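You operate a simulated robot arm through the tools that you are given. There is no shell and no other tool.

The job below is to be done with a simulated two-armed robot. You get a single attempt, and the scene is never put back.

Task
Lock the white envelope in the lock box; the dial opens at yellow.
Fine: lay it on the felt rest, shut lid and latch, then turn the dial to blue.
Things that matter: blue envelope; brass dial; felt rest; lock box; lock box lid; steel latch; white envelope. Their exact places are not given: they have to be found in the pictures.

Only the result counts: the job must be done as asked and must still hold three seconds after the hand-in. Knocking over, shifting, dropping, spilling or breaking anything else fails it. A push-on lid holds only when it is set on centred and level and pressed home; a screw cap is set on level and turned clockwise until tight.

Robot
Two 7-joint arms with fingered hands on one trunk, on a base that drives. Base frame: it is fixed to the floor where the robot stands at the start and does not move with it; the origin is under the middle of the robot, x ahead of it, y to its left, z up; the surface under the hand at the start is at about z = 0.77. Units: m, rad, N and s.
The left shoulder is at the start at [0.021, 0.214, 1.332], the right one opposite. With the tool pointing down near the work surface each hand reaches from about 0.1 to 0.52 m from the robot's upright axis, wherever it stands, measured 20 degrees to its own side. Places, roughly: brass dial [0.5, -0.1, 0.8]; felt rest [0.6, -0.2, 0.8]; lock box [0.6, -0.2, 0.8]; lock box lid [0.6, -0.2, 0.9]; steel latch [0.5, -0.2, 0.8]. Payload 3.3 kg a hand.
The TCP of each hand is the grasp point between the finger pads, 0.026 m short of the fingertips. In the tool frame z runs along the fingers and y along their closing line. Largest opening 0.132 m; the body of the gripper starts 0.073 m behind the TCP. The gripper is a hand of 2 fingers: y runs from the thumb to the fingers, the wrist lies at [0, 0, -0.224] in the tool frame.
Orientation is told as [roll, pitch, yaw] about the base's x, y, z axes, in that order, counted from this pose: with the fingers straight down and closing along the base's y, the tool's x points along the base's -x, its y along +y and its z along -z.

Tools
- The arms move only by the tool step_arm. It takes "left_deltas", "right_deltas" or both (then of equal length, played together; a hand with none holds still); each is a list of rows, each a list of 6 numbers: the shift along the tool's x, y, z in units of 40 mm (1.0 is 40 mm), then the turn, a rotation vector about the tool's x, y, z in units of 4 degrees (1.0 is 4 degrees). In form: [[dx, dy, dz, rx, ry, rz], ...]. A call has 1 to 20 rows; each row shifts and turns the commanded pose from where the row before left it, along the tool's axes as they then stand. A call with a number of a shift or a turn outside -1 to 1 is refused whole. Each row takes 0.2 s and may step no farther than 0.05 m and 0.15 rad from the row before; otherwise, the whole call is refused. A pose out of reach is approached as far as the arm can. The call stops where the force on the tool passes 90 N (or 10 N more than at its start, if that is more) or the arm is blocked; 0.2 s more then pass. In this call time passes only in rows, and 0.2 s behind the last. It gives the time, the measured TCP pose, the force on the tool (base axes), the opening and the grip force at its end, in the units of the frame above (readings bear some noise), with the torque about the TCP (base axes, N m) and any sound that the robot's microphone picked up, and new pictures: "pictures" is both (left out), scene, wrist or none (wrist: the cameras of the hands that moved).
- Cameras (640 x 400 px; columns grow to the right, rows downward): "scene" is now at [0.0919, 0.0131, 1.4934]; the picture's right is [0.07, -1.00, -0.00], its down [-0.72, -0.05, -0.69] and it looks along [0.69, 0.05, -0.73] (base axes); focal length 249 px, centre (320, 200). "left" rides on the left gripper at [-0.066, -0.003, -0.099] in its tool frame; the picture's right is [0.04, -1.00, 0.00], its down [0.83, 0.03, -0.55] and it looks along [0.55, 0.02, 0.83] (tool axes); focal length 261 px, centre (320, 200). "right" rides on the right gripper at [0.065, -0.003, -0.099] in its tool frame; the picture's right is [0.04, 1.00, 0.00], its down [-0.83, 0.03, -0.55] and it looks along [-0.55, 0.02, 0.83] (tool axes); focal length 261 px, centre (320, 200).
- slide_trunk(by): slides the trunk up (or, below 0, down) by that many m; the arms and the scene camera ride with it, the base frame stays. It gives what a move gives, with no picture.
- roll_base(legs): drives the robot by 1 to 6 legs, each [ahead, left, turn to the left] in m, m and rad, along the robot's own axes; the way and the turn of a leg run together, so that a leg with both is an arc; at most 1.5 m and 3.142 rad a leg. The arms and the cameras ride along, it lands a little off, and it stops where it bumps. It gives what a move gives, and a new picture of the scene camera.
- finger_targets(finger1, thumb_bend, hand): sets how far each is bent, from 0 (flat) to 100 (curled in); at 30 the hand is open as for a grip, at 70 the pads meet at the TCP. One left out holds its place. A second passes; each finger stops where it meets its share of the squeeze, and holds until it gets a number again. It is the only way to open and close the hand. It gives what a move gives, with no picture; readings hold the bend of each and the force on the fingers (four entries, about 0 where the hand has none), thumb and palm.
- head_to(pan, tilt): turns the head with the scene camera to pan (to the left, within 1.501 rad either way) and tilt (down, from -0.506 to 1.204), counted from straight ahead of the robot. It gives what a move gives, and a new picture of the scene camera.
- measure_at(camera, pixels): for up to 12 pixels [column, row] of the newest picture of that camera ("zoom" is the newest enlarged one), the place [x, y, z] in the base frame of the surface seen there, good to about 0.003 m, but the place of the scene camera against the robot may be out by one fixed shift of up to 0.012 m in any direction. No time passes.
- close_up(camera, box): a new picture of the part [left, top, right, bottom] of that camera's present view, enlarged. No time passes.
- finish_job(): hands the job in; it is judged then, once.

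Open the grippers and draw the arms clear of the work before you hand the job in, unless the task says otherwise.

The tools are called after "Emit:" as a command line: name --argument value ..., lists and objects as JSON in quotes. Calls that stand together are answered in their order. step_arm: Moves the arms, as the interface text tells. Its arguments: {"type":"object","properties":{"left_deltas":{"type":"array","items":{"type":"array","items":{"type":"number"}}},"right_deltas":{"type":"array","items":{"type":"array","items":{"type":"number"}}},"pictures":{"type":"string","enum":["both","scene","wrist","none"]}},"required":[]} The other tools are called the same way: slide_trunk (by) slides the trunk up or down; finger_targets (finger1, thumb_bend, hand) moves the fingers one by one; roll_base (legs) drives the base; head_to (pan, tilt) turns the head that bears the scene camera; measure_at (camera, pixels) gives the place of the surface under pixels of a picture; close_up (camera, box) takes an enlarged picture of a part of a camera's view; finish_job () hands the job in.

At the start:

```text
time: 0.0
left_ee_pos: [0.4563, 0.1405, 1.2885]
left_tool_rot: [0.002, -0.002, 0.0]
left_force: [-0.7, 0.2, 0.0]
left_torque: [-0.01, 0.04, 0.02]
left_gripper_width: 0.1315
left_grasp_force: 0.0
left_shape: jaw
left_bend: [30.0, 30.0]
left_finger forces: [0.0, 0.0, 0.1, 0.0, 0.0, 0.0]
right_ee_pos: [0.4726, -0.3112, 1.2364]
right_tool_rot: [0.0, 0.002, 0.0]
right_force: [-0.2, -0.7, 0.0]
right_torque: [0.01, 0.02, -0.02]
right_gripper_width: 0.1316
right_grasp_force: 0.1
right_shape: jaw
right_bend: [30.0, 30.0]
right_finger forces: [0.0, 0.0, 0.0, 0.1, 0.0, 0.0]
trunk travel left (down, up): [-0.613, 0.147]
robot x, y, heading: [0.0004, -0.0, -0.002]
head pan, tilt: [0.073, 0.813]
```

scene: 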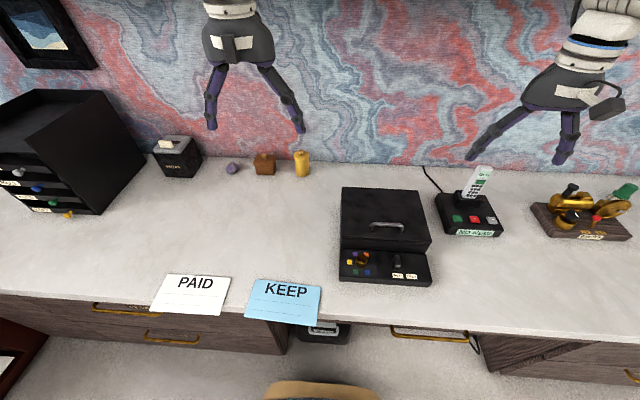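
right: 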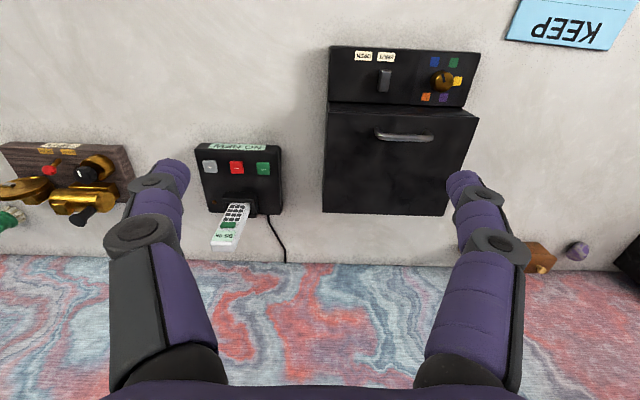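
left: 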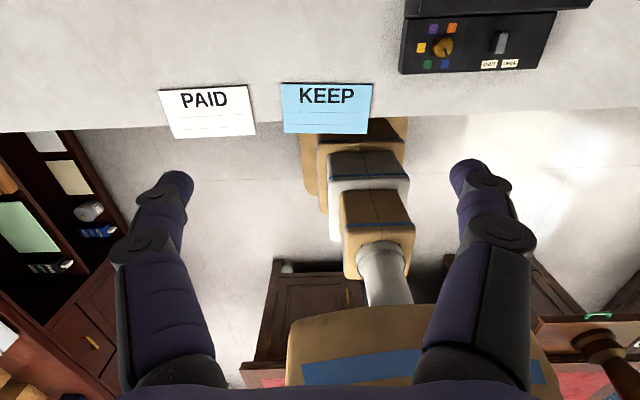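

The scene shows the black lock box around (385,235), with the white PAID envelope at (190,295) and the blue KEEP one at (283,301), both partly over the table edge. I'll enlarge the lock box panel and the envelopes.

Emit:
close_up --camera "scene" --box '[320, 180, 448, 300]'

Emit:
close_up --camera "right" --box '[320, 35, 490, 141]'

Emit:
measure_at --camera "scene" --pixels '[[167, 274], [230, 278], [219, 317], [150, 311], [191, 295], [249, 279], [322, 286], [314, 326], [244, 319], [283, 302], [140, 295], [235, 310]]'

Emit:
measure_at --camera "scene" --pixels '[[343, 188], [417, 190], [430, 248], [340, 240], [386, 226], [372, 222], [402, 224], [362, 258], [397, 262], [340, 278], [431, 285], [330, 300]]'

Emit:
measure_at --camera "right" --pixels '[[385, 78], [442, 80], [332, 47], [481, 53], [330, 103], [470, 108], [404, 135], [376, 133], [434, 137], [325, 212], [442, 215], [457, 80]]'

```text
3.33 times, centred on (384, 240) of scene
```

zoom: 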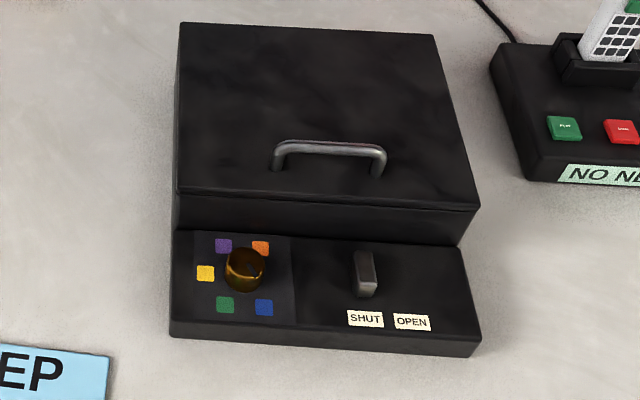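

```text
3.76 times, centred on (405, 88) of right
```

zoom: 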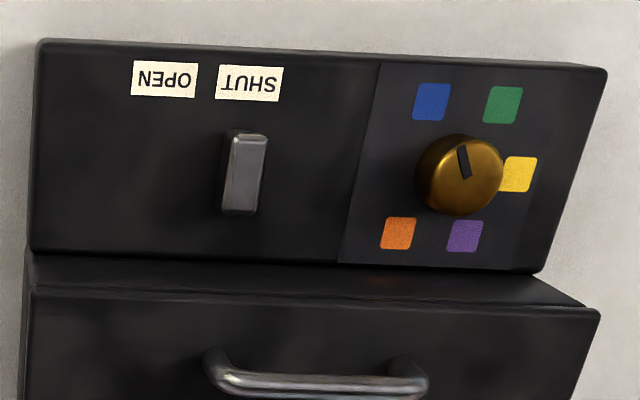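

```text
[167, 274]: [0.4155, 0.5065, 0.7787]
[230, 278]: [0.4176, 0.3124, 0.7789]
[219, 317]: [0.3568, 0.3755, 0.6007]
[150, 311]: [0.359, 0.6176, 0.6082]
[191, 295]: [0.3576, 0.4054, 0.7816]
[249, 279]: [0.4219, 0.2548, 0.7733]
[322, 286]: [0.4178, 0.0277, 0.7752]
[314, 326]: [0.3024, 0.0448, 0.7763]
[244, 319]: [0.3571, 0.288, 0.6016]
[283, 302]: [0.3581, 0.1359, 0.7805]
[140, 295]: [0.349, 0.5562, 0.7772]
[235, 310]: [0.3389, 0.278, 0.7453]
```

```text
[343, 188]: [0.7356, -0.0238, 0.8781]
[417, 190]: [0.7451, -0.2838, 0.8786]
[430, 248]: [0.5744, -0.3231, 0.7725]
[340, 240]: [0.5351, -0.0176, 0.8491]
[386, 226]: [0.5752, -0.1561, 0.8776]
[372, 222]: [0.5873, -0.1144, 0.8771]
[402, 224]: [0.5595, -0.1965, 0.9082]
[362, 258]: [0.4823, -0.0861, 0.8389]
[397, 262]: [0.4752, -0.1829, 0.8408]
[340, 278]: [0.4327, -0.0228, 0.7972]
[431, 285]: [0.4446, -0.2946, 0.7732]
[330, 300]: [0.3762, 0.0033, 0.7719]
```

```text
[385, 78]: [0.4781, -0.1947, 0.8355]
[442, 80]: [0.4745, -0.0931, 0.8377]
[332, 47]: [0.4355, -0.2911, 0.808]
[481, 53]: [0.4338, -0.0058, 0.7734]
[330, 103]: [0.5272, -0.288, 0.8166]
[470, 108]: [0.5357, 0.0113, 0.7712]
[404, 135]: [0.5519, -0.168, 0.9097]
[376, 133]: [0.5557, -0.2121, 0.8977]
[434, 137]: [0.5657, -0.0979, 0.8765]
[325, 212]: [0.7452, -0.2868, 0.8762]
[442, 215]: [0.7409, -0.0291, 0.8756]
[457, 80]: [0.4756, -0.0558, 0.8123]
```

The dial's pointer seems to sit between blue and green in the right wrist view, and both envelopes seem to overhang the table's front edge. I measure the envelopes with the left wrist camera and zoom in on them and the floor space.

Emit:
measure_at --camera "left" --pixels '[[162, 92], [245, 87], [253, 134], [175, 136], [206, 112], [284, 84], [371, 85], [366, 132], [285, 131], [140, 126], [265, 124], [400, 108]]'

Emit:
close_up --camera "left" --box '[140, 70, 300, 170]'

Emit:
head_to --pan 0.0 --tilt 1.2

```text
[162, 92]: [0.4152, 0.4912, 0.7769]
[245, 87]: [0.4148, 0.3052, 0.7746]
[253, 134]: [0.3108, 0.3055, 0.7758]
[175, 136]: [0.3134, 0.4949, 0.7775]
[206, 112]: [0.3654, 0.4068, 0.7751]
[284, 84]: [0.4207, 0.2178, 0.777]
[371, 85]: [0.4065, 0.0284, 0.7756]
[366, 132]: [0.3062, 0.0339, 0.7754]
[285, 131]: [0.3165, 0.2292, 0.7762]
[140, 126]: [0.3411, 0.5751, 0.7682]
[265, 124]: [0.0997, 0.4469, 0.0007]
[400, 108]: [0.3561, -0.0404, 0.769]
```

```text
4.00 times, centred on (220, 120) of left
```

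zoom: 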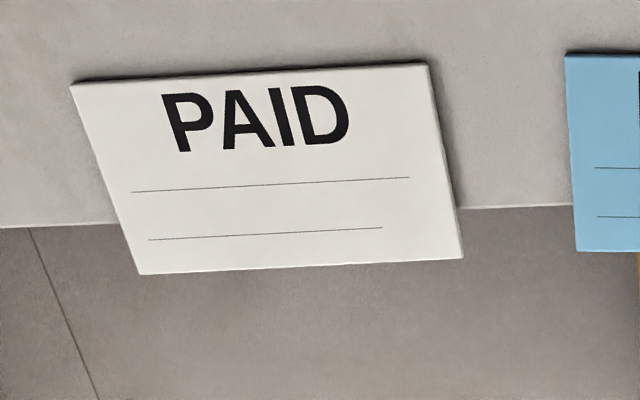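

```text
time: 0.9
left_ee_pos: [0.456, 0.1399, 1.2883]
left_tool_rot: [0.0, 0.0, 0.002]
left_force: [0.1, 0.2, -1.1]
left_torque: [0.03, 0.0, -0.03]
left_gripper_width: 0.1318
left_grasp_force: 0.0
left_shape: jaw
left_bend: [30.0, 30.0]
left_finger forces: [0.1, 0.0, 0.1, 0.0, 0.1, 0.0]
right_ee_pos: [0.4717, -0.3103, 1.2348]
right_tool_rot: [0.001, -0.001, 0.001]
right_force: [0.9, 0.3, 0.6]
right_torque: [-0.01, -0.01, 0.01]
right_gripper_width: 0.1319
right_grasp_force: 0.1
right_shape: jaw
right_bend: [30.0, 30.0]
right_finger forces: [0.0, 0.0, 0.0, 0.0, 0.0, 0.0]
trunk travel left (down, up): [-0.613, 0.147]
robot x, y, heading: [0.0005, -0.0002, 0.003]
head pan, tilt: [0.0, 1.201]
```

scene: 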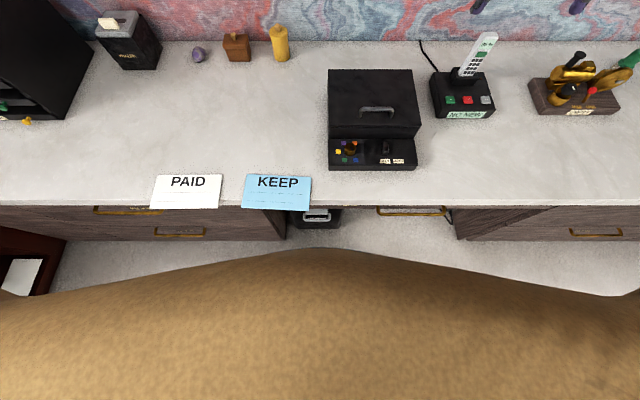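

The table's front edge lies near x = 0.34, so the white envelope overhangs about 3 cm. I check how far my own trunk/base sticks out and where the drawers and the knee-hole object are, before driving closer.

Emit:
measure_at --camera "scene" --pixels '[[320, 250], [320, 300], [320, 380], [200, 265], [286, 225], [285, 240], [318, 215], [318, 226], [460, 225], [455, 240], [125, 210], [410, 210]]'

Emit:
measure_at --camera "left" --pixels '[[310, 150], [330, 150], [360, 170], [370, 220], [380, 260], [400, 320], [300, 330], [290, 300], [535, 290], [560, 330], [270, 270], [400, 140]]'

Emit:
close_up --camera "scene" --box '[260, 180, 480, 260]'

Emit:
close_up --camera "left" --box '[230, 100, 560, 400]'

```text
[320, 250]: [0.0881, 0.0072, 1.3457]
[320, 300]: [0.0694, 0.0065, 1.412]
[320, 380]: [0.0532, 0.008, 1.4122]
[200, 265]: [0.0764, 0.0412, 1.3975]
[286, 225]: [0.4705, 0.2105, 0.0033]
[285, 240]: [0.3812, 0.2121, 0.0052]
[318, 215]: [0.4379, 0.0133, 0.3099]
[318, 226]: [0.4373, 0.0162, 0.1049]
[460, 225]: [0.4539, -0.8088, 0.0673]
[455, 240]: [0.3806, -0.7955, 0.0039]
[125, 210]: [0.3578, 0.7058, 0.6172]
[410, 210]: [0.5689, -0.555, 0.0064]
```

```text
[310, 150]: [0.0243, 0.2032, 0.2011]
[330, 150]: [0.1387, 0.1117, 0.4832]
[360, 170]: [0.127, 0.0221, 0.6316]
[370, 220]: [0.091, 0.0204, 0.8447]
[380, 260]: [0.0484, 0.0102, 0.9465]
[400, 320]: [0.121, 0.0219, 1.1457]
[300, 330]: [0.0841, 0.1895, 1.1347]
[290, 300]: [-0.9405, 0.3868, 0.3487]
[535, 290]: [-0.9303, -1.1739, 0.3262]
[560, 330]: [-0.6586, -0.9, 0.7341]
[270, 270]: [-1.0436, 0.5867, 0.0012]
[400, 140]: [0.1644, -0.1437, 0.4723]
```

```text
2.91 times, centred on (370, 220) of scene
```

zoom: 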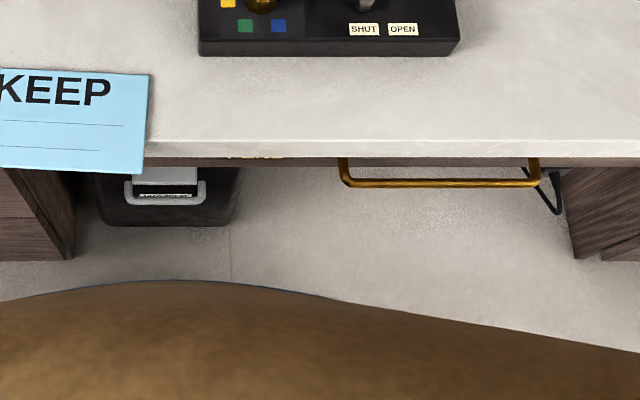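

```text
1.33 times, centred on (395, 250) of left
```

zoom: 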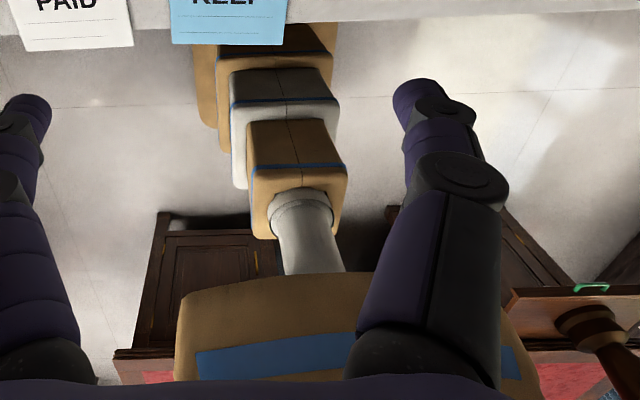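

The knee-hole spans y from about +0.21 to -0.8, and there is a bin at x ≈ 0.437, y ≈ 0.016. I measure my base's front and the centre drawer handle at scene (411,214).

Emit:
measure_at --camera "left" --pixels '[[402, 122], [390, 125], [375, 122], [372, 128], [405, 135], [302, 140], [305, 180], [320, 190], [335, 200], [325, 138], [360, 138], [402, 150]]'

Emit:
measure_at --camera "scene" --pixels '[[411, 214], [379, 211], [445, 212], [345, 208], [300, 225], [338, 225], [120, 206], [150, 209]]'

```text
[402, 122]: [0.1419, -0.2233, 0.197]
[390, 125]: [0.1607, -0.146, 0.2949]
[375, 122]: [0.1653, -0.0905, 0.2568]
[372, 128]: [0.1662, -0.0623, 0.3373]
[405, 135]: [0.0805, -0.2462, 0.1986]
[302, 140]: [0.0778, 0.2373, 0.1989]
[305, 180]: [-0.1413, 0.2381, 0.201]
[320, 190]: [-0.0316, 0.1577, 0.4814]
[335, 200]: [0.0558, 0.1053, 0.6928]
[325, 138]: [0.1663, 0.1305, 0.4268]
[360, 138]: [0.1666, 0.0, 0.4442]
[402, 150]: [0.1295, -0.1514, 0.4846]
```

```text
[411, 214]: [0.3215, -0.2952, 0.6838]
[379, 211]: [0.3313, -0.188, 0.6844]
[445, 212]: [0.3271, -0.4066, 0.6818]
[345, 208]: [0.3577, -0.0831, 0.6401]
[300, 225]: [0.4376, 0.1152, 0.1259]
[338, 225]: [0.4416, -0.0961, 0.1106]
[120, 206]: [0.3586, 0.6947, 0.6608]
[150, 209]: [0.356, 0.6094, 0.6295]
```

My base is about ±0.24 m wide and the bin spans y -0.1 to 0.12, so the safe place to stand for the box is near y = -0.4, using the left arm. I look right to check the floor there before driving.

Emit:
head_to --pan -1.2 --tilt 0.9

Emit:
head_to --pan -0.6 --tilt 1.0

```text
time: 2.3
left_ee_pos: [0.4553, 0.1395, 1.2891]
left_tool_rot: [-0.001, -0.001, 0.0]
left_force: [-0.6, 0.7, 0.7]
left_torque: [0.0, -0.02, -0.01]
left_gripper_width: 0.1318
left_grasp_force: 0.0
left_shape: jaw
left_bend: [30.0, 30.0]
left_finger forces: [0.0, 0.0, 0.0, 0.1, 0.0, 0.0]
right_ee_pos: [0.4721, -0.3105, 1.2347]
right_tool_rot: [0.0, 0.0, 0.001]
right_force: [-0.1, 0.5, 0.0]
right_torque: [-0.01, 0.0, -0.04]
right_gripper_width: 0.1319
right_grasp_force: 0.0
right_shape: jaw
right_bend: [30.0, 30.0]
right_finger forces: [0.0, 0.0, 0.0, 0.0, 0.0, 0.0]
trunk travel left (down, up): [-0.613, 0.147]
robot x, y, heading: [-0.0005, -0.0001, -0.0]
head pan, tilt: [-1.201, 0.901]
```

scene: 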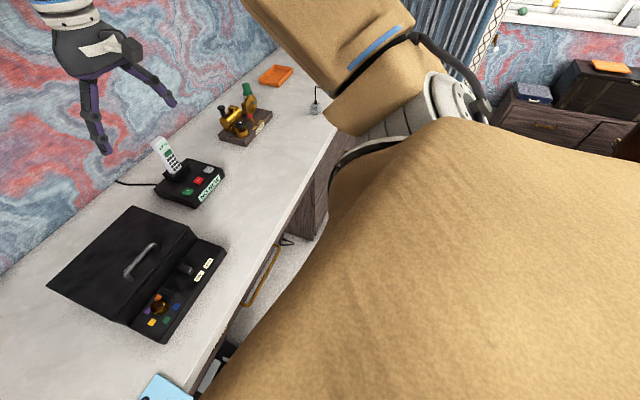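

```text
time: 3.3
left_ee_pos: [0.4553, 0.1388, 1.2885]
left_tool_rot: [0.0, 0.0, -0.001]
left_force: [-0.5, 0.4, 0.0]
left_torque: [0.01, 0.03, 0.03]
left_gripper_width: 0.132
left_grasp_force: 0.0
left_shape: jaw
left_bend: [30.0, 30.0]
left_finger forces: [0.1, 0.0, 0.0, 0.0, 0.1, 0.0]
right_ee_pos: [0.4721, -0.3096, 1.2347]
right_tool_rot: [0.0, 0.0, -0.001]
right_force: [0.0, 0.3, 0.3]
right_torque: [0.01, 0.02, -0.03]
right_gripper_width: 0.1318
right_grasp_force: 0.1
right_shape: jaw
right_bend: [30.0, 30.0]
right_finger forces: [0.0, 0.0, 0.0, 0.1, 0.0, 0.0]
trunk travel left (down, up): [-0.613, 0.147]
robot x, y, heading: [-0.0018, 0.0029, -0.004]
head pan, tilt: [-0.6, 1.0]
```

scene: 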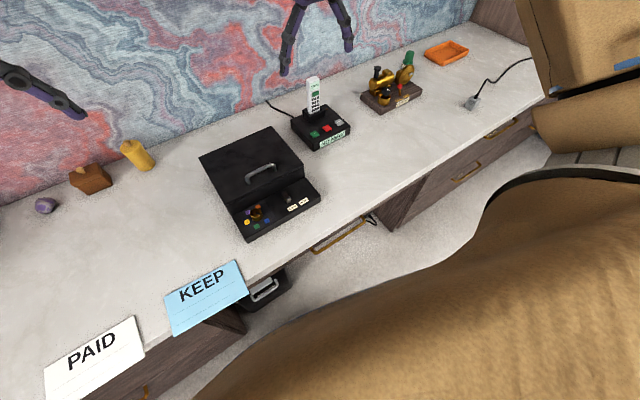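

The floor to the right along the desk looks clear. I drive 0.4 m to the right, then 0.1 ahead toward the knee-hole.

Emit:
roll_base --legs '[[0, -0.4, 0], [0.1, 0, 0]]'

Emit:
head_to --pan 0.4 --tilt 0.9

```text
time: 6.5
left_ee_pos: [0.5579, -0.2592, 1.2889]
left_tool_rot: [0.0, 0.004, 0.002]
left_force: [0.8, 0.1, 0.0]
left_torque: [0.02, 0.03, 0.0]
left_gripper_width: 0.1319
left_grasp_force: 0.1
left_shape: jaw
left_bend: [30.0, 30.0]
left_finger forces: [0.1, 0.0, 0.0, 0.0, 0.0, 0.1]
right_ee_pos: [0.5758, -0.7092, 1.2364]
right_tool_rot: [0.0, 0.003, 0.003]
right_force: [1.2, -0.2, -0.1]
right_torque: [0.01, 0.03, 0.02]
right_gripper_width: 0.132
right_grasp_force: 0.1
right_shape: jaw
right_bend: [30.0, 30.0]
right_finger forces: [0.0, 0.0, 0.0, 0.1, 0.0, 0.0]
trunk travel left (down, up): [-0.613, 0.147]
robot x, y, heading: [0.1015, -0.3987, 0.003]
head pan, tilt: [-0.6, 1.0]
```

scene: 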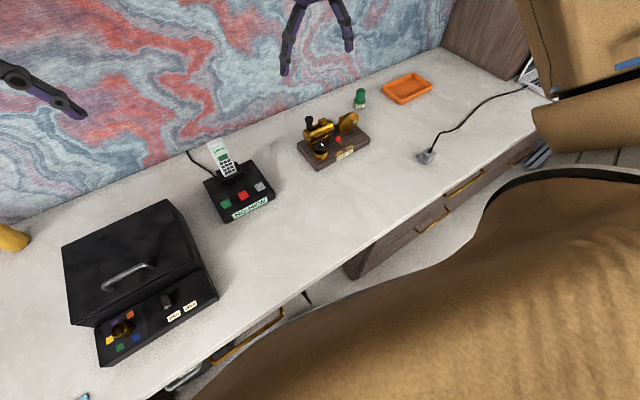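

```text
time: 7.8
left_ee_pos: [0.5565, -0.2584, 1.288]
left_tool_rot: [-0.001, -0.001, 0.002]
left_force: [0.3, -0.6, -0.3]
left_torque: [0.01, 0.02, 0.02]
left_gripper_width: 0.1319
left_grasp_force: 0.2
left_shape: jaw
left_bend: [30.0, 30.0]
left_finger forces: [0.0, 0.0, 0.1, 0.0, 0.0, 0.0]
right_ee_pos: [0.5754, -0.7093, 1.2353]
right_tool_rot: [-0.001, 0.0, 0.003]
right_force: [0.7, -0.6, 0.2]
right_torque: [-0.04, 0.04, 0.0]
right_gripper_width: 0.1319
right_grasp_force: 0.1
right_shape: jaw
right_bend: [30.0, 30.0]
right_finger forces: [0.0, 0.0, 0.0, 0.1, 0.0, 0.1]
trunk travel left (down, up): [-0.613, 0.147]
robot x, y, heading: [0.1012, -0.3964, 0.0]
head pan, tilt: [0.4, 0.901]
```

scene: 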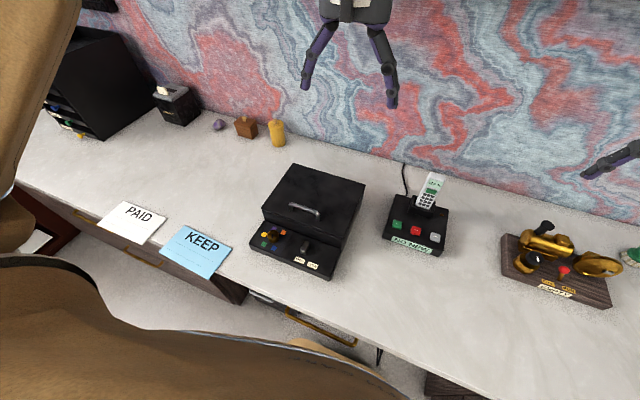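

The way ahead is clear; I creep 0.05 m further, then bring the left hand over the control panel for a closer look.

Emit:
roll_base --legs '[[0.05, 0, 0]]'

Emit:
step_arm --left_deltas '[[0.45, 0.5, 1, 0, 0, 0], [0.45, 0.5, 1, 0, 0, 0], [0.45, 0.5, 1, 0, 0, 0], [0.45, 0.5, 1, 0, 0, 0], [0.45, 0.5, 1, 0, 0, 0], [0.45, 0.5, 1, 0, 0, 0]]'

```text
time: 8.7
left_ee_pos: [0.5968, -0.259, 1.2898]
left_tool_rot: [0.0, -0.006, 0.003]
left_force: [0.3, -0.2, -0.9]
left_torque: [0.0, 0.0, -0.01]
left_gripper_width: 0.1316
left_grasp_force: 0.1
left_shape: jaw
left_bend: [30.0, 30.0]
left_finger forces: [0.0, 0.1, 0.0, 0.0, 0.0, 0.0]
right_ee_pos: [0.6145, -0.709, 1.2353]
right_tool_rot: [0.0, 0.005, 0.003]
right_force: [-0.3, -0.6, -0.8]
right_torque: [-0.01, 0.03, 0.01]
right_gripper_width: 0.1323
right_grasp_force: 0.0
right_shape: jaw
right_bend: [30.0, 30.0]
right_finger forces: [0.0, 0.0, 0.0, 0.0, 0.0, 0.0]
trunk travel left (down, up): [-0.613, 0.147]
robot x, y, heading: [0.154, -0.402, 0.005]
head pan, tilt: [0.4, 0.901]
```

scene: 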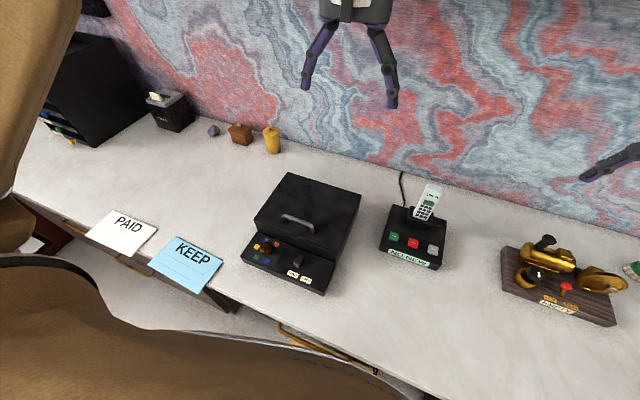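

```text
time: 10.1
left_ee_pos: [0.4904, -0.1385, 1.0508]
left_tool_rot: [0.001, -0.009, 0.002]
left_force: [0.7, -0.9, -0.3]
left_torque: [0.03, 0.01, -0.03]
left_gripper_width: 0.1321
left_grasp_force: 0.0
left_shape: jaw
left_bend: [30.0, 30.0]
left_finger forces: [0.0, 0.0, 0.0, 0.0, 0.0, 0.1]
right_ee_pos: [0.6141, -0.7095, 1.2354]
right_tool_rot: [0.0, 0.003, 0.005]
right_force: [-0.8, -0.2, -0.1]
right_torque: [-0.01, 0.03, -0.03]
right_gripper_width: 0.1318
right_grasp_force: 0.0
right_shape: jaw
right_bend: [30.0, 30.0]
right_finger forces: [0.0, 0.0, 0.1, 0.1, 0.1, 0.1]
trunk travel left (down, up): [-0.613, 0.147]
robot x, y, heading: [0.1504, -0.3988, 0.006]
head pan, tilt: [0.4, 0.901]
```

scene: 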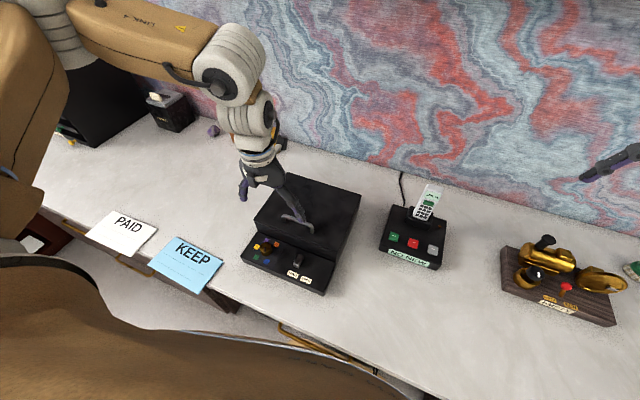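
left: 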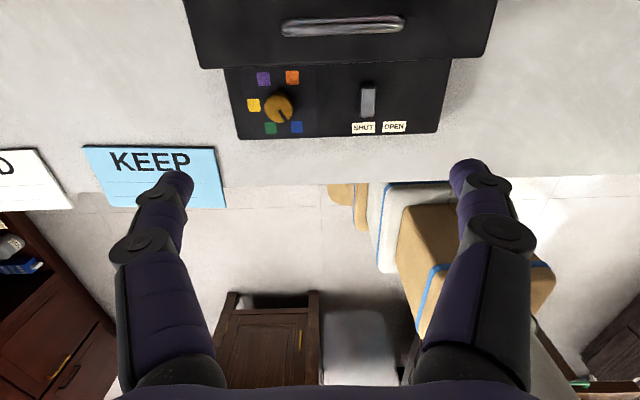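

Emit:
close_up --camera "left" --box '[220, 50, 460, 150]'

Emit:
measure_at --camera "left" --pixels '[[277, 104], [288, 118], [263, 78], [292, 77], [254, 105], [270, 128], [296, 127], [368, 95], [368, 110], [363, 128], [393, 126], [340, 80]]'

Emit:
measure_at --camera "left" --pixels '[[285, 27], [343, 28], [402, 24], [343, 16], [343, 36], [200, 66], [480, 56], [228, 75], [446, 62], [437, 132], [240, 138], [300, 100]]'

```text
2.67 times, centred on (340, 100) of left
```

zoom: 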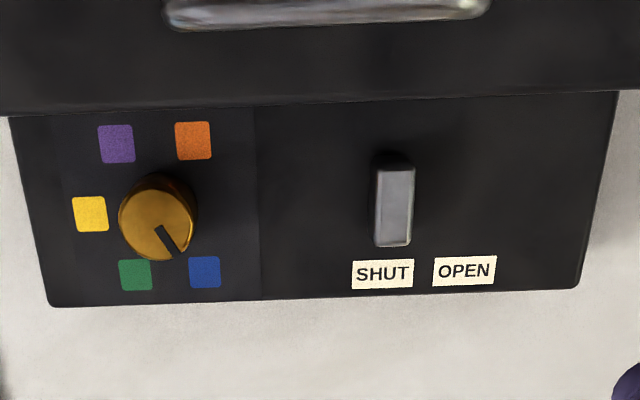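

```text
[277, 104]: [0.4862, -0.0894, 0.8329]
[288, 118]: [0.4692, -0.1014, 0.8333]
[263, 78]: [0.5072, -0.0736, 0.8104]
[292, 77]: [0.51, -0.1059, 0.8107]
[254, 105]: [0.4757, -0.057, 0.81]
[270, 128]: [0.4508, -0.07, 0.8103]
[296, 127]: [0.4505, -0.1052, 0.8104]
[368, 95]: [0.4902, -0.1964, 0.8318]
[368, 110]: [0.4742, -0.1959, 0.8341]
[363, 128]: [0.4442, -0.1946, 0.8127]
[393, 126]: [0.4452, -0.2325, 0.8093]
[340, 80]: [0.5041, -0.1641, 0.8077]
```

```text
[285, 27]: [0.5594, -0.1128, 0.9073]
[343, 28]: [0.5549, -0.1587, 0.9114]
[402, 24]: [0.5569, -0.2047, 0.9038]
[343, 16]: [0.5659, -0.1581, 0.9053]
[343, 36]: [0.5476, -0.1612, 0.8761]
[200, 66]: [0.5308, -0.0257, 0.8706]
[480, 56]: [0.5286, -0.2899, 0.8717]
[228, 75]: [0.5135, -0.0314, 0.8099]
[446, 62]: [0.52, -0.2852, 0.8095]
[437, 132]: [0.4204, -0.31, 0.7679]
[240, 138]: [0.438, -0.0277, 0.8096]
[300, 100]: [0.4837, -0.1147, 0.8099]
```

The zoom shows the dial notch pointing at blue (204,272) and the latch lever standing at SHUT. The dial centre is about (0.479,-0.090), with its top at z 0.833. I narrow the left fingers, move above the dial and yaw about +48° for a clockwise stroke.

Emit:
finger_targets --hand "left" --finger1 50 --thumb_bend 50

Emit:
step_arm --left_deltas '[[0.14, 0.6, 0.75, 0, 0, -1], [0.14, 0.6, 0.75, 0, 0, -1], [0, 0, 0.75, 0, 0, -1], [0, 0, 0.75, 0, 0, -1], [0, 0, 0, 0, 0, -1], [0, 0, 0, 0, 0, -1], [0, 0, 0, 0, 0, -1], [0, 0, 0, 0, 0, -1], [0, 0, 0, 0, 0, -1], [0, 0, 0, 0, 0, -1], [0, 0, 0, 0, 0, -1], [0, 0, 0, 0, 0, -1]]'

```text
time: 11.1
left_ee_pos: [0.491, -0.1394, 1.0512]
left_tool_rot: [0.0, -0.005, 0.004]
left_force: [0.5, 0.5, -0.6]
left_torque: [-0.02, -0.01, -0.04]
left_gripper_width: 0.0672
left_grasp_force: 0.1
left_shape: fingers
left_bend: [50.0, 50.0]
left_finger forces: [0.0, 0.0, 0.0, 0.0, 0.0, 0.0]
right_ee_pos: [0.6143, -0.7095, 1.235]
right_tool_rot: [-0.002, 0.002, 0.004]
right_force: [-0.4, 0.2, -1.1]
right_torque: [0.02, 0.01, 0.01]
right_gripper_width: 0.1319
right_grasp_force: 0.0
right_shape: jaw
right_bend: [30.0, 30.0]
right_finger forces: [0.0, 0.1, 0.1, 0.1, 0.0, 0.0]
trunk travel left (down, up): [-0.613, 0.147]
robot x, y, heading: [0.1493, -0.4027, 0.004]
head pan, tilt: [0.4, 0.901]
```

```text
time: 13.7
left_ee_pos: [0.4788, -0.0913, 0.9311]
left_tool_rot: [-0.006, -0.006, 0.842]
left_force: [-0.9, 0.1, 0.9]
left_torque: [0.04, 0.01, 0.02]
left_gripper_width: 0.0671
left_grasp_force: 0.0
left_shape: fingers
left_bend: [50.0, 50.0]
left_finger forces: [0.1, 0.0, 0.1, 0.1, 0.0, 0.0]
right_ee_pos: [0.6144, -0.7087, 1.2362]
right_tool_rot: [-0.003, 0.003, 0.005]
right_force: [-0.1, 0.2, -0.5]
right_torque: [-0.02, 0.01, 0.01]
right_gripper_width: 0.1317
right_grasp_force: 0.0
right_shape: jaw
right_bend: [30.0, 30.0]
right_finger forces: [0.1, 0.1, 0.0, 0.0, 0.0, 0.1]
trunk travel left (down, up): [-0.613, 0.147]
robot x, y, heading: [0.1522, -0.4012, 0.001]
head pan, tilt: [0.4, 0.901]
```

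scene: 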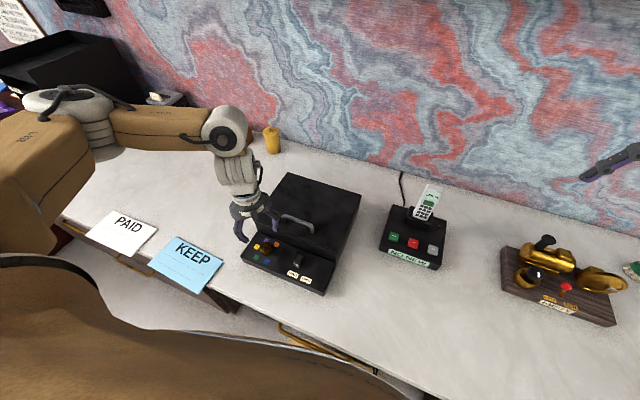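
left: 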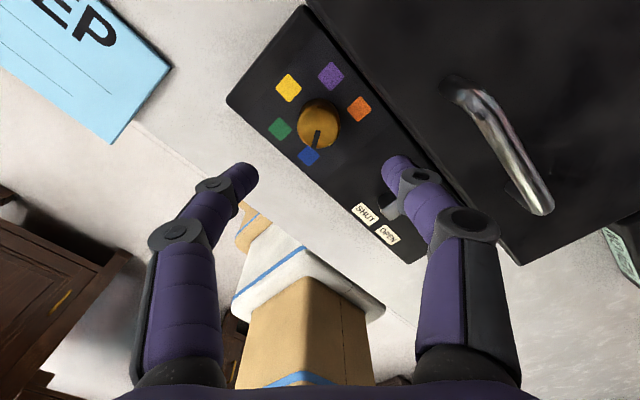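

Looking straight on, the dial notch (317,137) clearly points at blue. I measure the dial edges from here to centre on it.

Emit:
measure_at --camera "left" --pixels '[[317, 115], [301, 120], [337, 122], [318, 102], [318, 145], [288, 88], [331, 76], [358, 109], [280, 129], [308, 157], [389, 198], [410, 160]]'

Emit:
close_up --camera "left" --box '[240, 60, 440, 240]'

Emit:
finger_targets --hand "left" --finger1 54 --thumb_bend 54

```text
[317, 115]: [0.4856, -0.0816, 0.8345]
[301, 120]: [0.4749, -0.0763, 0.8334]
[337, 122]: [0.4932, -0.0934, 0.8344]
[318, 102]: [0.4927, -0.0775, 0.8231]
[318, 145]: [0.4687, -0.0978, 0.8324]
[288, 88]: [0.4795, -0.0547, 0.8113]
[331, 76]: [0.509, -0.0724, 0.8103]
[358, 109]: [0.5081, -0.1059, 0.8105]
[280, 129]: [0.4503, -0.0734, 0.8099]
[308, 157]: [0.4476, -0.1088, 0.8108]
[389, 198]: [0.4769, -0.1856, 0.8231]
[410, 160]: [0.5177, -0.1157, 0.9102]
```

```text
2.22 times, centred on (340, 150) of left
```

zoom: 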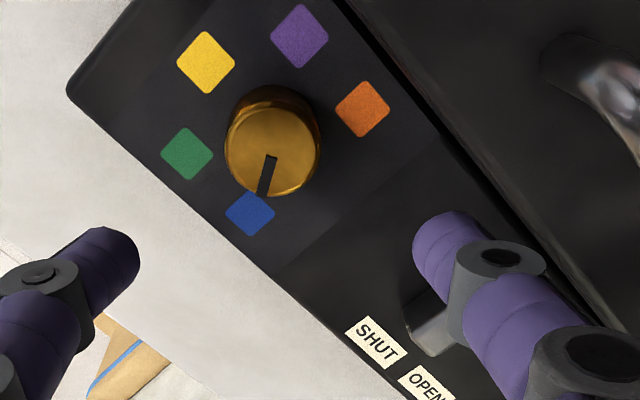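

```text
time: 14.7
left_ee_pos: [0.478, -0.0913, 0.9314]
left_tool_rot: [-0.006, -0.005, 0.839]
left_force: [-0.9, -0.8, -0.3]
left_torque: [-0.03, 0.0, -0.01]
left_gripper_width: 0.0534
left_grasp_force: 0.0
left_shape: fingers
left_bend: [54.0, 54.0]
left_finger forces: [0.0, 0.1, 0.1, 0.0, 0.1, 0.0]
right_ee_pos: [0.6136, -0.7098, 1.2353]
right_tool_rot: [-0.002, 0.002, 0.004]
right_force: [0.2, 0.0, -0.8]
right_torque: [0.0, 0.03, -0.01]
right_gripper_width: 0.1317
right_grasp_force: 0.1
right_shape: jaw
right_bend: [30.0, 30.0]
right_finger forces: [0.0, 0.1, 0.1, 0.0, 0.0, 0.0]
trunk travel left (down, up): [-0.613, 0.147]
robot x, y, heading: [0.1496, -0.4018, 0.001]
head pan, tilt: [0.4, 0.901]
```

The dial centre comes out at (0.4785,-0.090), and the hand is within 2 mm of that. I descend until the fingertips straddle the knob (TCP z about 0.845).

Emit:
step_arm --left_deltas '[[0, 0, 0.55, 0, 0, 0], [0, 0, 0.55, 0, 0, 0], [0, 0, 0.55, 0, 0, 0], [0, 0, 0.5, 0, 0, 0]]' --pictures "wrist"

```text
time: 15.7
left_ee_pos: [0.4805, -0.0917, 0.8434]
left_tool_rot: [-0.007, -0.005, 0.84]
left_force: [-0.5, 0.2, 0.0]
left_torque: [0.01, -0.02, -0.03]
left_gripper_width: 0.0532
left_grasp_force: 0.2
left_shape: fingers
left_bend: [54.0, 54.0]
left_finger forces: [0.0, 0.0, 0.0, 0.0, 0.0, 0.0]
right_ee_pos: [0.6136, -0.7093, 1.2362]
right_tool_rot: [-0.002, 0.003, 0.005]
right_force: [-0.1, 0.2, 0.2]
right_torque: [0.0, -0.01, -0.01]
right_gripper_width: 0.1322
right_grasp_force: 0.1
right_shape: jaw
right_bend: [30.0, 30.0]
right_finger forces: [0.1, 0.0, 0.1, 0.1, 0.0, 0.1]
trunk travel left (down, up): [-0.613, 0.147]
robot x, y, heading: [0.1516, -0.4017, 0.002]
head pan, tilt: [0.4, 0.901]
```

left: 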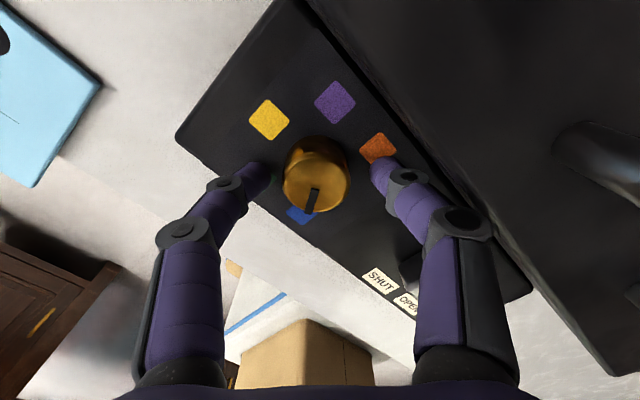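

The knob lies between the fingertips. I close the fingers on it.

Emit:
finger_targets --hand "left" --finger1 64 --thumb_bend 64

Emit:
close_up --camera "left" --box '[220, 80, 420, 230]'

```text
time: 16.7
left_ee_pos: [0.479, -0.093, 0.8437]
left_tool_rot: [-0.005, -0.005, 0.84]
left_force: [-1.7, 0.5, -1.6]
left_torque: [0.03, 0.02, 0.0]
left_gripper_width: 0.0311
left_grasp_force: 2.9
left_shape: fingers
left_bend: [60.0, 63.0]
left_finger forces: [3.1, 0.1, 0.0, 0.1, 2.3, 0.0]
right_ee_pos: [0.6147, -0.7098, 1.2353]
right_tool_rot: [-0.001, 0.003, 0.003]
right_force: [0.4, 0.1, 0.5]
right_torque: [-0.04, 0.0, -0.04]
right_gripper_width: 0.1319
right_grasp_force: 0.1
right_shape: jaw
right_bend: [30.0, 30.0]
right_finger forces: [0.0, 0.1, 0.0, 0.1, 0.0, 0.0]
trunk travel left (down, up): [-0.613, 0.147]
robot x, y, heading: [0.1502, -0.4014, 0.008]
head pan, tilt: [0.4, 0.901]
```

```text
2.67 times, centred on (320, 155) of left
```

zoom: 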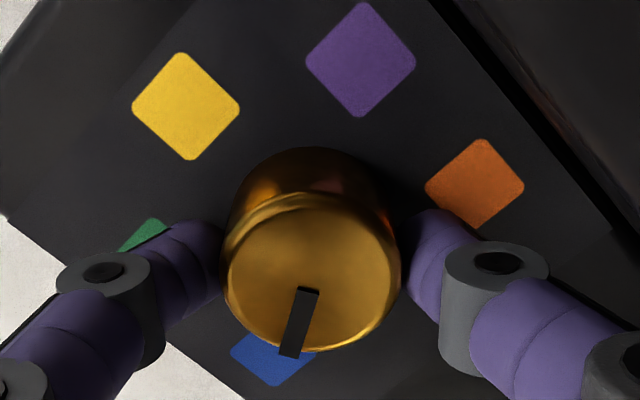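

Both fingers touch the knob (2.9 N). I squeeze more firmly.

Emit:
finger_targets --hand "left" --finger1 68 --thumb_bend 70

Emit:
step_arm --left_deltas '[[0, 0, 0, 0, 0, 1], [0, 0, 0, 0, 0, 1], [0, 0, 0, 0, 0, 1], [0, 0, 0, 0, 0, 1], [0, 0, 0, 0, 0, 1]]' --pictures "wrist"

Emit:
close_up --camera "left" --box '[220, 80, 420, 230]'

```text
time: 17.7
left_ee_pos: [0.4804, -0.0915, 0.8435]
left_tool_rot: [-0.005, -0.004, 0.84]
left_force: [2.5, -3.1, -4.1]
left_torque: [-0.05, -0.09, 0.0]
left_gripper_width: 0.0297
left_grasp_force: 7.8
left_shape: fingers
left_bend: [60.0, 65.0]
left_finger forces: [5.7, 0.0, 0.1, 0.1, 9.6, 0.0]
right_ee_pos: [0.6145, -0.7086, 1.2359]
right_tool_rot: [-0.002, 0.001, 0.004]
right_force: [0.2, -0.6, 0.4]
right_torque: [-0.02, 0.01, 0.03]
right_gripper_width: 0.1321
right_grasp_force: 0.1
right_shape: jaw
right_bend: [30.0, 30.0]
right_finger forces: [0.1, 0.0, 0.0, 0.0, 0.1, 0.0]
trunk travel left (down, up): [-0.613, 0.147]
robot x, y, heading: [0.1488, -0.3998, -0.002]
head pan, tilt: [0.4, 0.901]
```

```text
time: 18.9
left_ee_pos: [0.4792, -0.0912, 0.8443]
left_tool_rot: [-0.001, -0.007, 0.489]
left_force: [-2.1, -5.9, -7.1]
left_torque: [-0.08, 0.04, 0.04]
left_gripper_width: 0.0296
left_grasp_force: 7.6
left_shape: fingers
left_bend: [60.0, 65.0]
left_finger forces: [5.1, 0.1, 0.0, 0.0, 9.5, 0.1]
right_ee_pos: [0.6131, -0.7095, 1.237]
right_tool_rot: [-0.003, 0.002, 0.003]
right_force: [0.6, 0.1, 0.6]
right_torque: [0.0, -0.01, -0.01]
right_gripper_width: 0.1318
right_grasp_force: 0.0
right_shape: jaw
right_bend: [30.0, 30.0]
right_finger forces: [0.0, 0.0, 0.1, 0.0, 0.0, 0.0]
trunk travel left (down, up): [-0.613, 0.147]
robot x, y, heading: [0.1554, -0.3991, -0.001]
head pan, tilt: [0.4, 0.901]
```

left: 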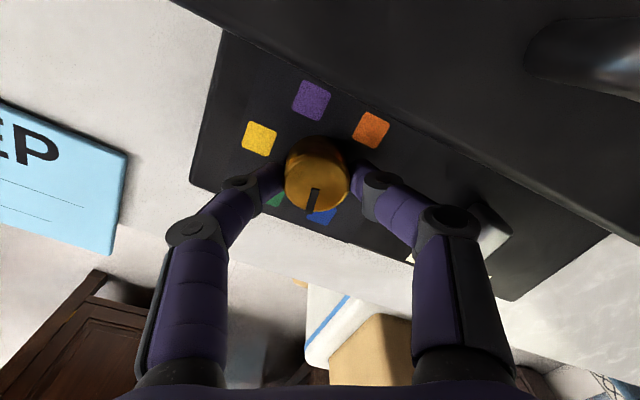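

```text
2.67 times, centred on (320, 155) of left
```

zoom: 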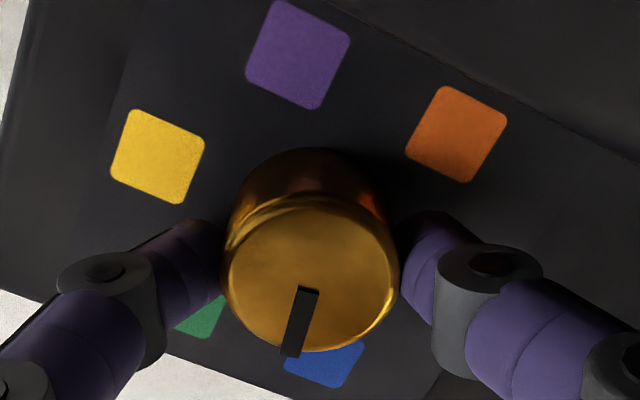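

The dial turns with the hand (notch fixed in the image while the colours rotate). I continue clockwise another 80°.

Emit:
step_arm --left_deltas '[[0, 0, 0, 0, 0, 1], [0, 0, 0, 0, 0, 1], [0, 0, 0, 0, 0, 1], [0, 0, 0, 0, 0, 1], [0, 0, 0, 0, 0, 1], [0, 0, 0, 0, 0, 1], [0, 0, 0, 0, 0, 1], [0, 0, 0, 0, 0, 1], [0, 0, 0, 0, 0, 1], [0, 0, 0, 0, 0, 1], [0, 0, 0, 0, 0, 1], [0, 0, 0, 0, 0, 1], [0, 0, 0, 0, 0, 1], [0, 0, 0, 0, 0, 1], [0, 0, 0, 0, 0, 1], [0, 0, 0, 0, 0, 1], [0, 0, 0, 0, 0, 1], [0, 0, 0, 0, 0, 1], [0, 0, 0, 0, 0, 1], [0, 0, 0, 0, 0, 1]]' --pictures "both"

Emit:
close_up --camera "left" --box '[220, 80, 420, 230]'

```text
time: 23.1
left_ee_pos: [0.48, -0.0919, 0.8453]
left_tool_rot: [0.005, -0.003, -0.905]
left_force: [-7.3, 4.0, -4.0]
left_torque: [0.13, 0.09, 0.03]
left_gripper_width: 0.0294
left_grasp_force: 7.7
left_shape: fingers
left_bend: [61.0, 65.0]
left_finger forces: [6.1, 0.0, 0.0, 0.0, 9.0, 0.1]
right_ee_pos: [0.6133, -0.7092, 1.2358]
right_tool_rot: [-0.001, 0.003, 0.004]
right_force: [1.0, 0.1, 0.1]
right_torque: [0.04, 0.0, 0.01]
right_gripper_width: 0.1318
right_grasp_force: 0.0
right_shape: jaw
right_bend: [30.0, 30.0]
right_finger forces: [0.1, 0.0, 0.1, 0.1, 0.0, 0.0]
trunk travel left (down, up): [-0.613, 0.147]
robot x, y, heading: [0.1535, -0.3983, 0.002]
head pan, tilt: [0.4, 0.901]
```

scene: 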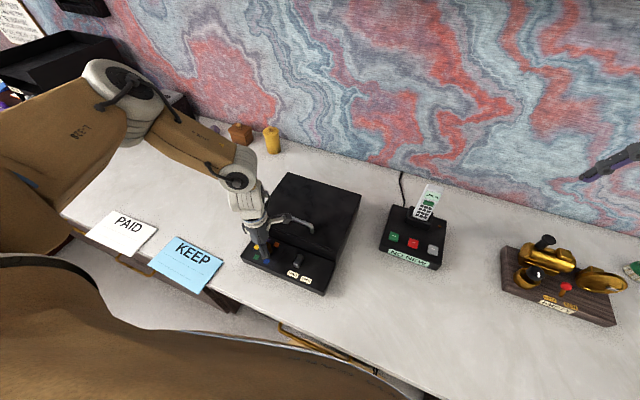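
left: 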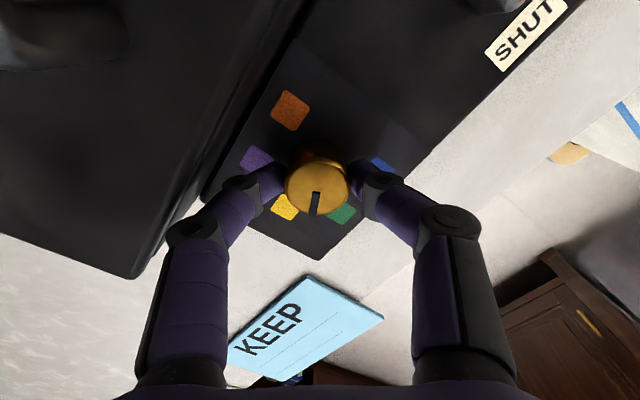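

```text
2.67 times, centred on (320, 155) of left
```

zoom: 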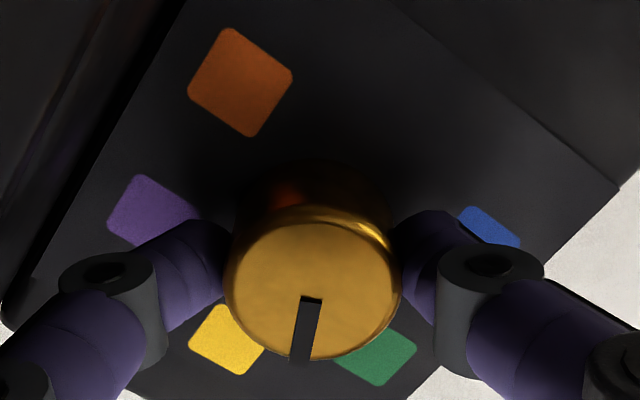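

The notch now stands between yellow and green. I turn another 20° and look.

Emit:
step_arm --left_deltas '[[0, 0, 0, 0, 0, 1], [0, 0, 0, 0, 0, 1], [0, 0, 0, 0, 0, 1], [0, 0, 0, 0, 0, 1], [0, 0, 0, 0, 0, 1]]' --pictures "wrist"

Emit:
close_up --camera "left" --box '[220, 80, 420, 230]'

```text
time: 24.3
left_ee_pos: [0.4586, -0.1507, 0.8667]
left_tool_rot: [0.007, 0.002, -1.25]
left_force: [0.5, 0.1, 0.5]
left_torque: [-0.02, -0.03, 0.0]
left_gripper_width: 0.0052
left_grasp_force: 0.1
left_shape: fingers
left_bend: [68.0, 70.0]
left_finger forces: [0.0, 0.0, 0.0, 0.0, 0.1, 0.1]
left hand out of reach, approached as far as the arm can: row 2, 3, 4, 5
right_ee_pos: [0.6143, -0.7098, 1.2356]
right_tool_rot: [-0.002, 0.004, 0.003]
right_force: [-0.7, -0.4, -0.8]
right_torque: [0.05, 0.01, -0.01]
right_gripper_width: 0.1318
right_grasp_force: 0.1
right_shape: jaw
right_bend: [30.0, 30.0]
right_finger forces: [0.0, 0.1, 0.0, 0.1, 0.1, 0.0]
trunk travel left (down, up): [-0.613, 0.147]
robot x, y, heading: [0.1524, -0.3983, 0.002]
head pan, tilt: [0.4, 0.901]
```

left: 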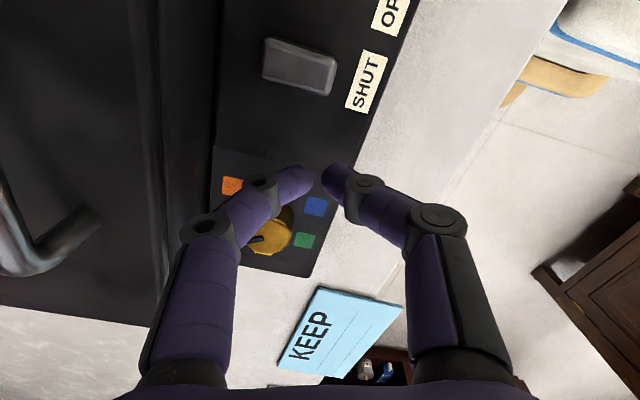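

```text
2.67 times, centred on (320, 155) of left
```

zoom: 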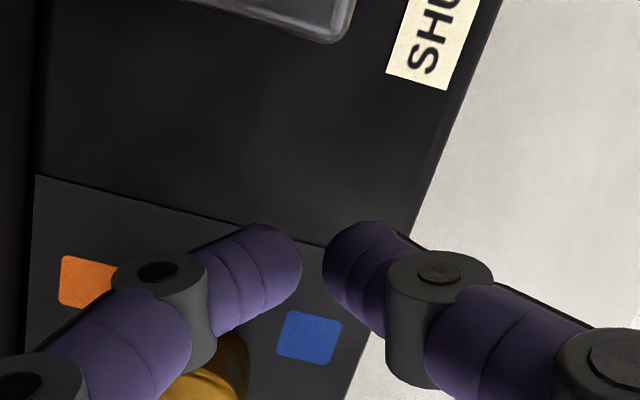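

The wrist hit its turning limit and the hand slipped off the dial. I raise the hand and turn back toward neutral yaw.

Emit:
step_arm --left_deltas '[[0, 0, -1, 0, 0, 0], [0, 0, -1, 0, 0, 0], [0, 0, -1, 0, 0, -1], [0, 0, 0, 0, 0, -1], [0, 0, 0, 0, 0, -1], [0, 0, 0, 0, 0, -1], [0, 0, 0, 0, 0, -1], [0, 0, 0, 0, 0, -1], [0, 0, 0, 0, 0, -1], [0, 0, 0, 0, 0, -1], [0, 0, 0, 0, 0, -1], [0, 0, 0, 0, 0, -1], [0, 0, 0, 0, 0, -1]]'

Emit:
close_up --camera "left" --box '[200, 50, 440, 230]'

```text
time: 27.1
left_ee_pos: [0.4581, -0.1498, 0.9872]
left_tool_rot: [0.003, -0.008, -0.484]
left_force: [0.5, -0.8, 0.4]
left_torque: [0.04, -0.02, 0.02]
left_gripper_width: 0.0053
left_grasp_force: 0.1
left_shape: fingers
left_bend: [68.0, 70.0]
left_finger forces: [0.1, 0.0, 0.1, 0.0, 0.0, 0.1]
right_ee_pos: [0.6148, -0.7094, 1.2367]
right_tool_rot: [-0.002, 0.005, 0.003]
right_force: [-0.5, 0.5, 0.1]
right_torque: [-0.02, 0.03, 0.03]
right_gripper_width: 0.132
right_grasp_force: 0.0
right_shape: jaw
right_bend: [30.0, 30.0]
right_finger forces: [0.1, 0.0, 0.0, 0.1, 0.0, 0.0]
trunk travel left (down, up): [-0.613, 0.147]
robot x, y, heading: [0.1506, -0.3979, 0.005]
head pan, tilt: [0.4, 0.901]
```

scene: 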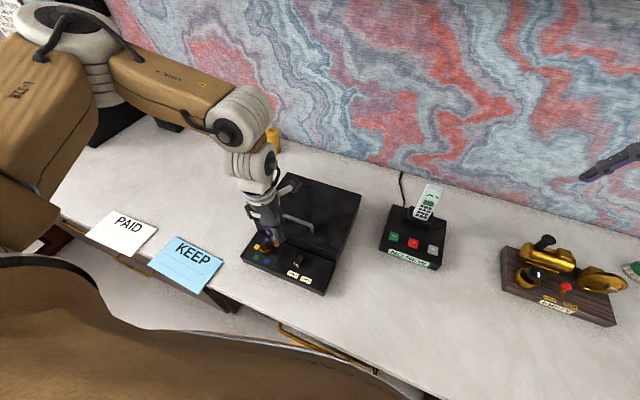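
left: 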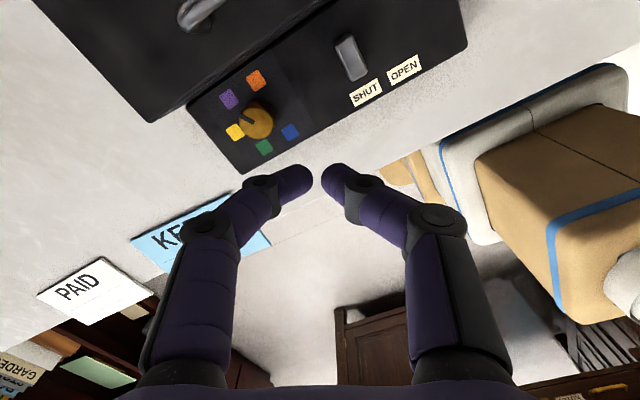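

```text
2.22 times, centred on (320, 140) of left
```

zoom: 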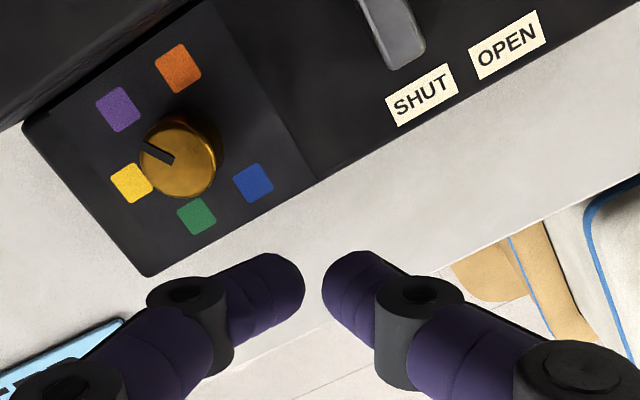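

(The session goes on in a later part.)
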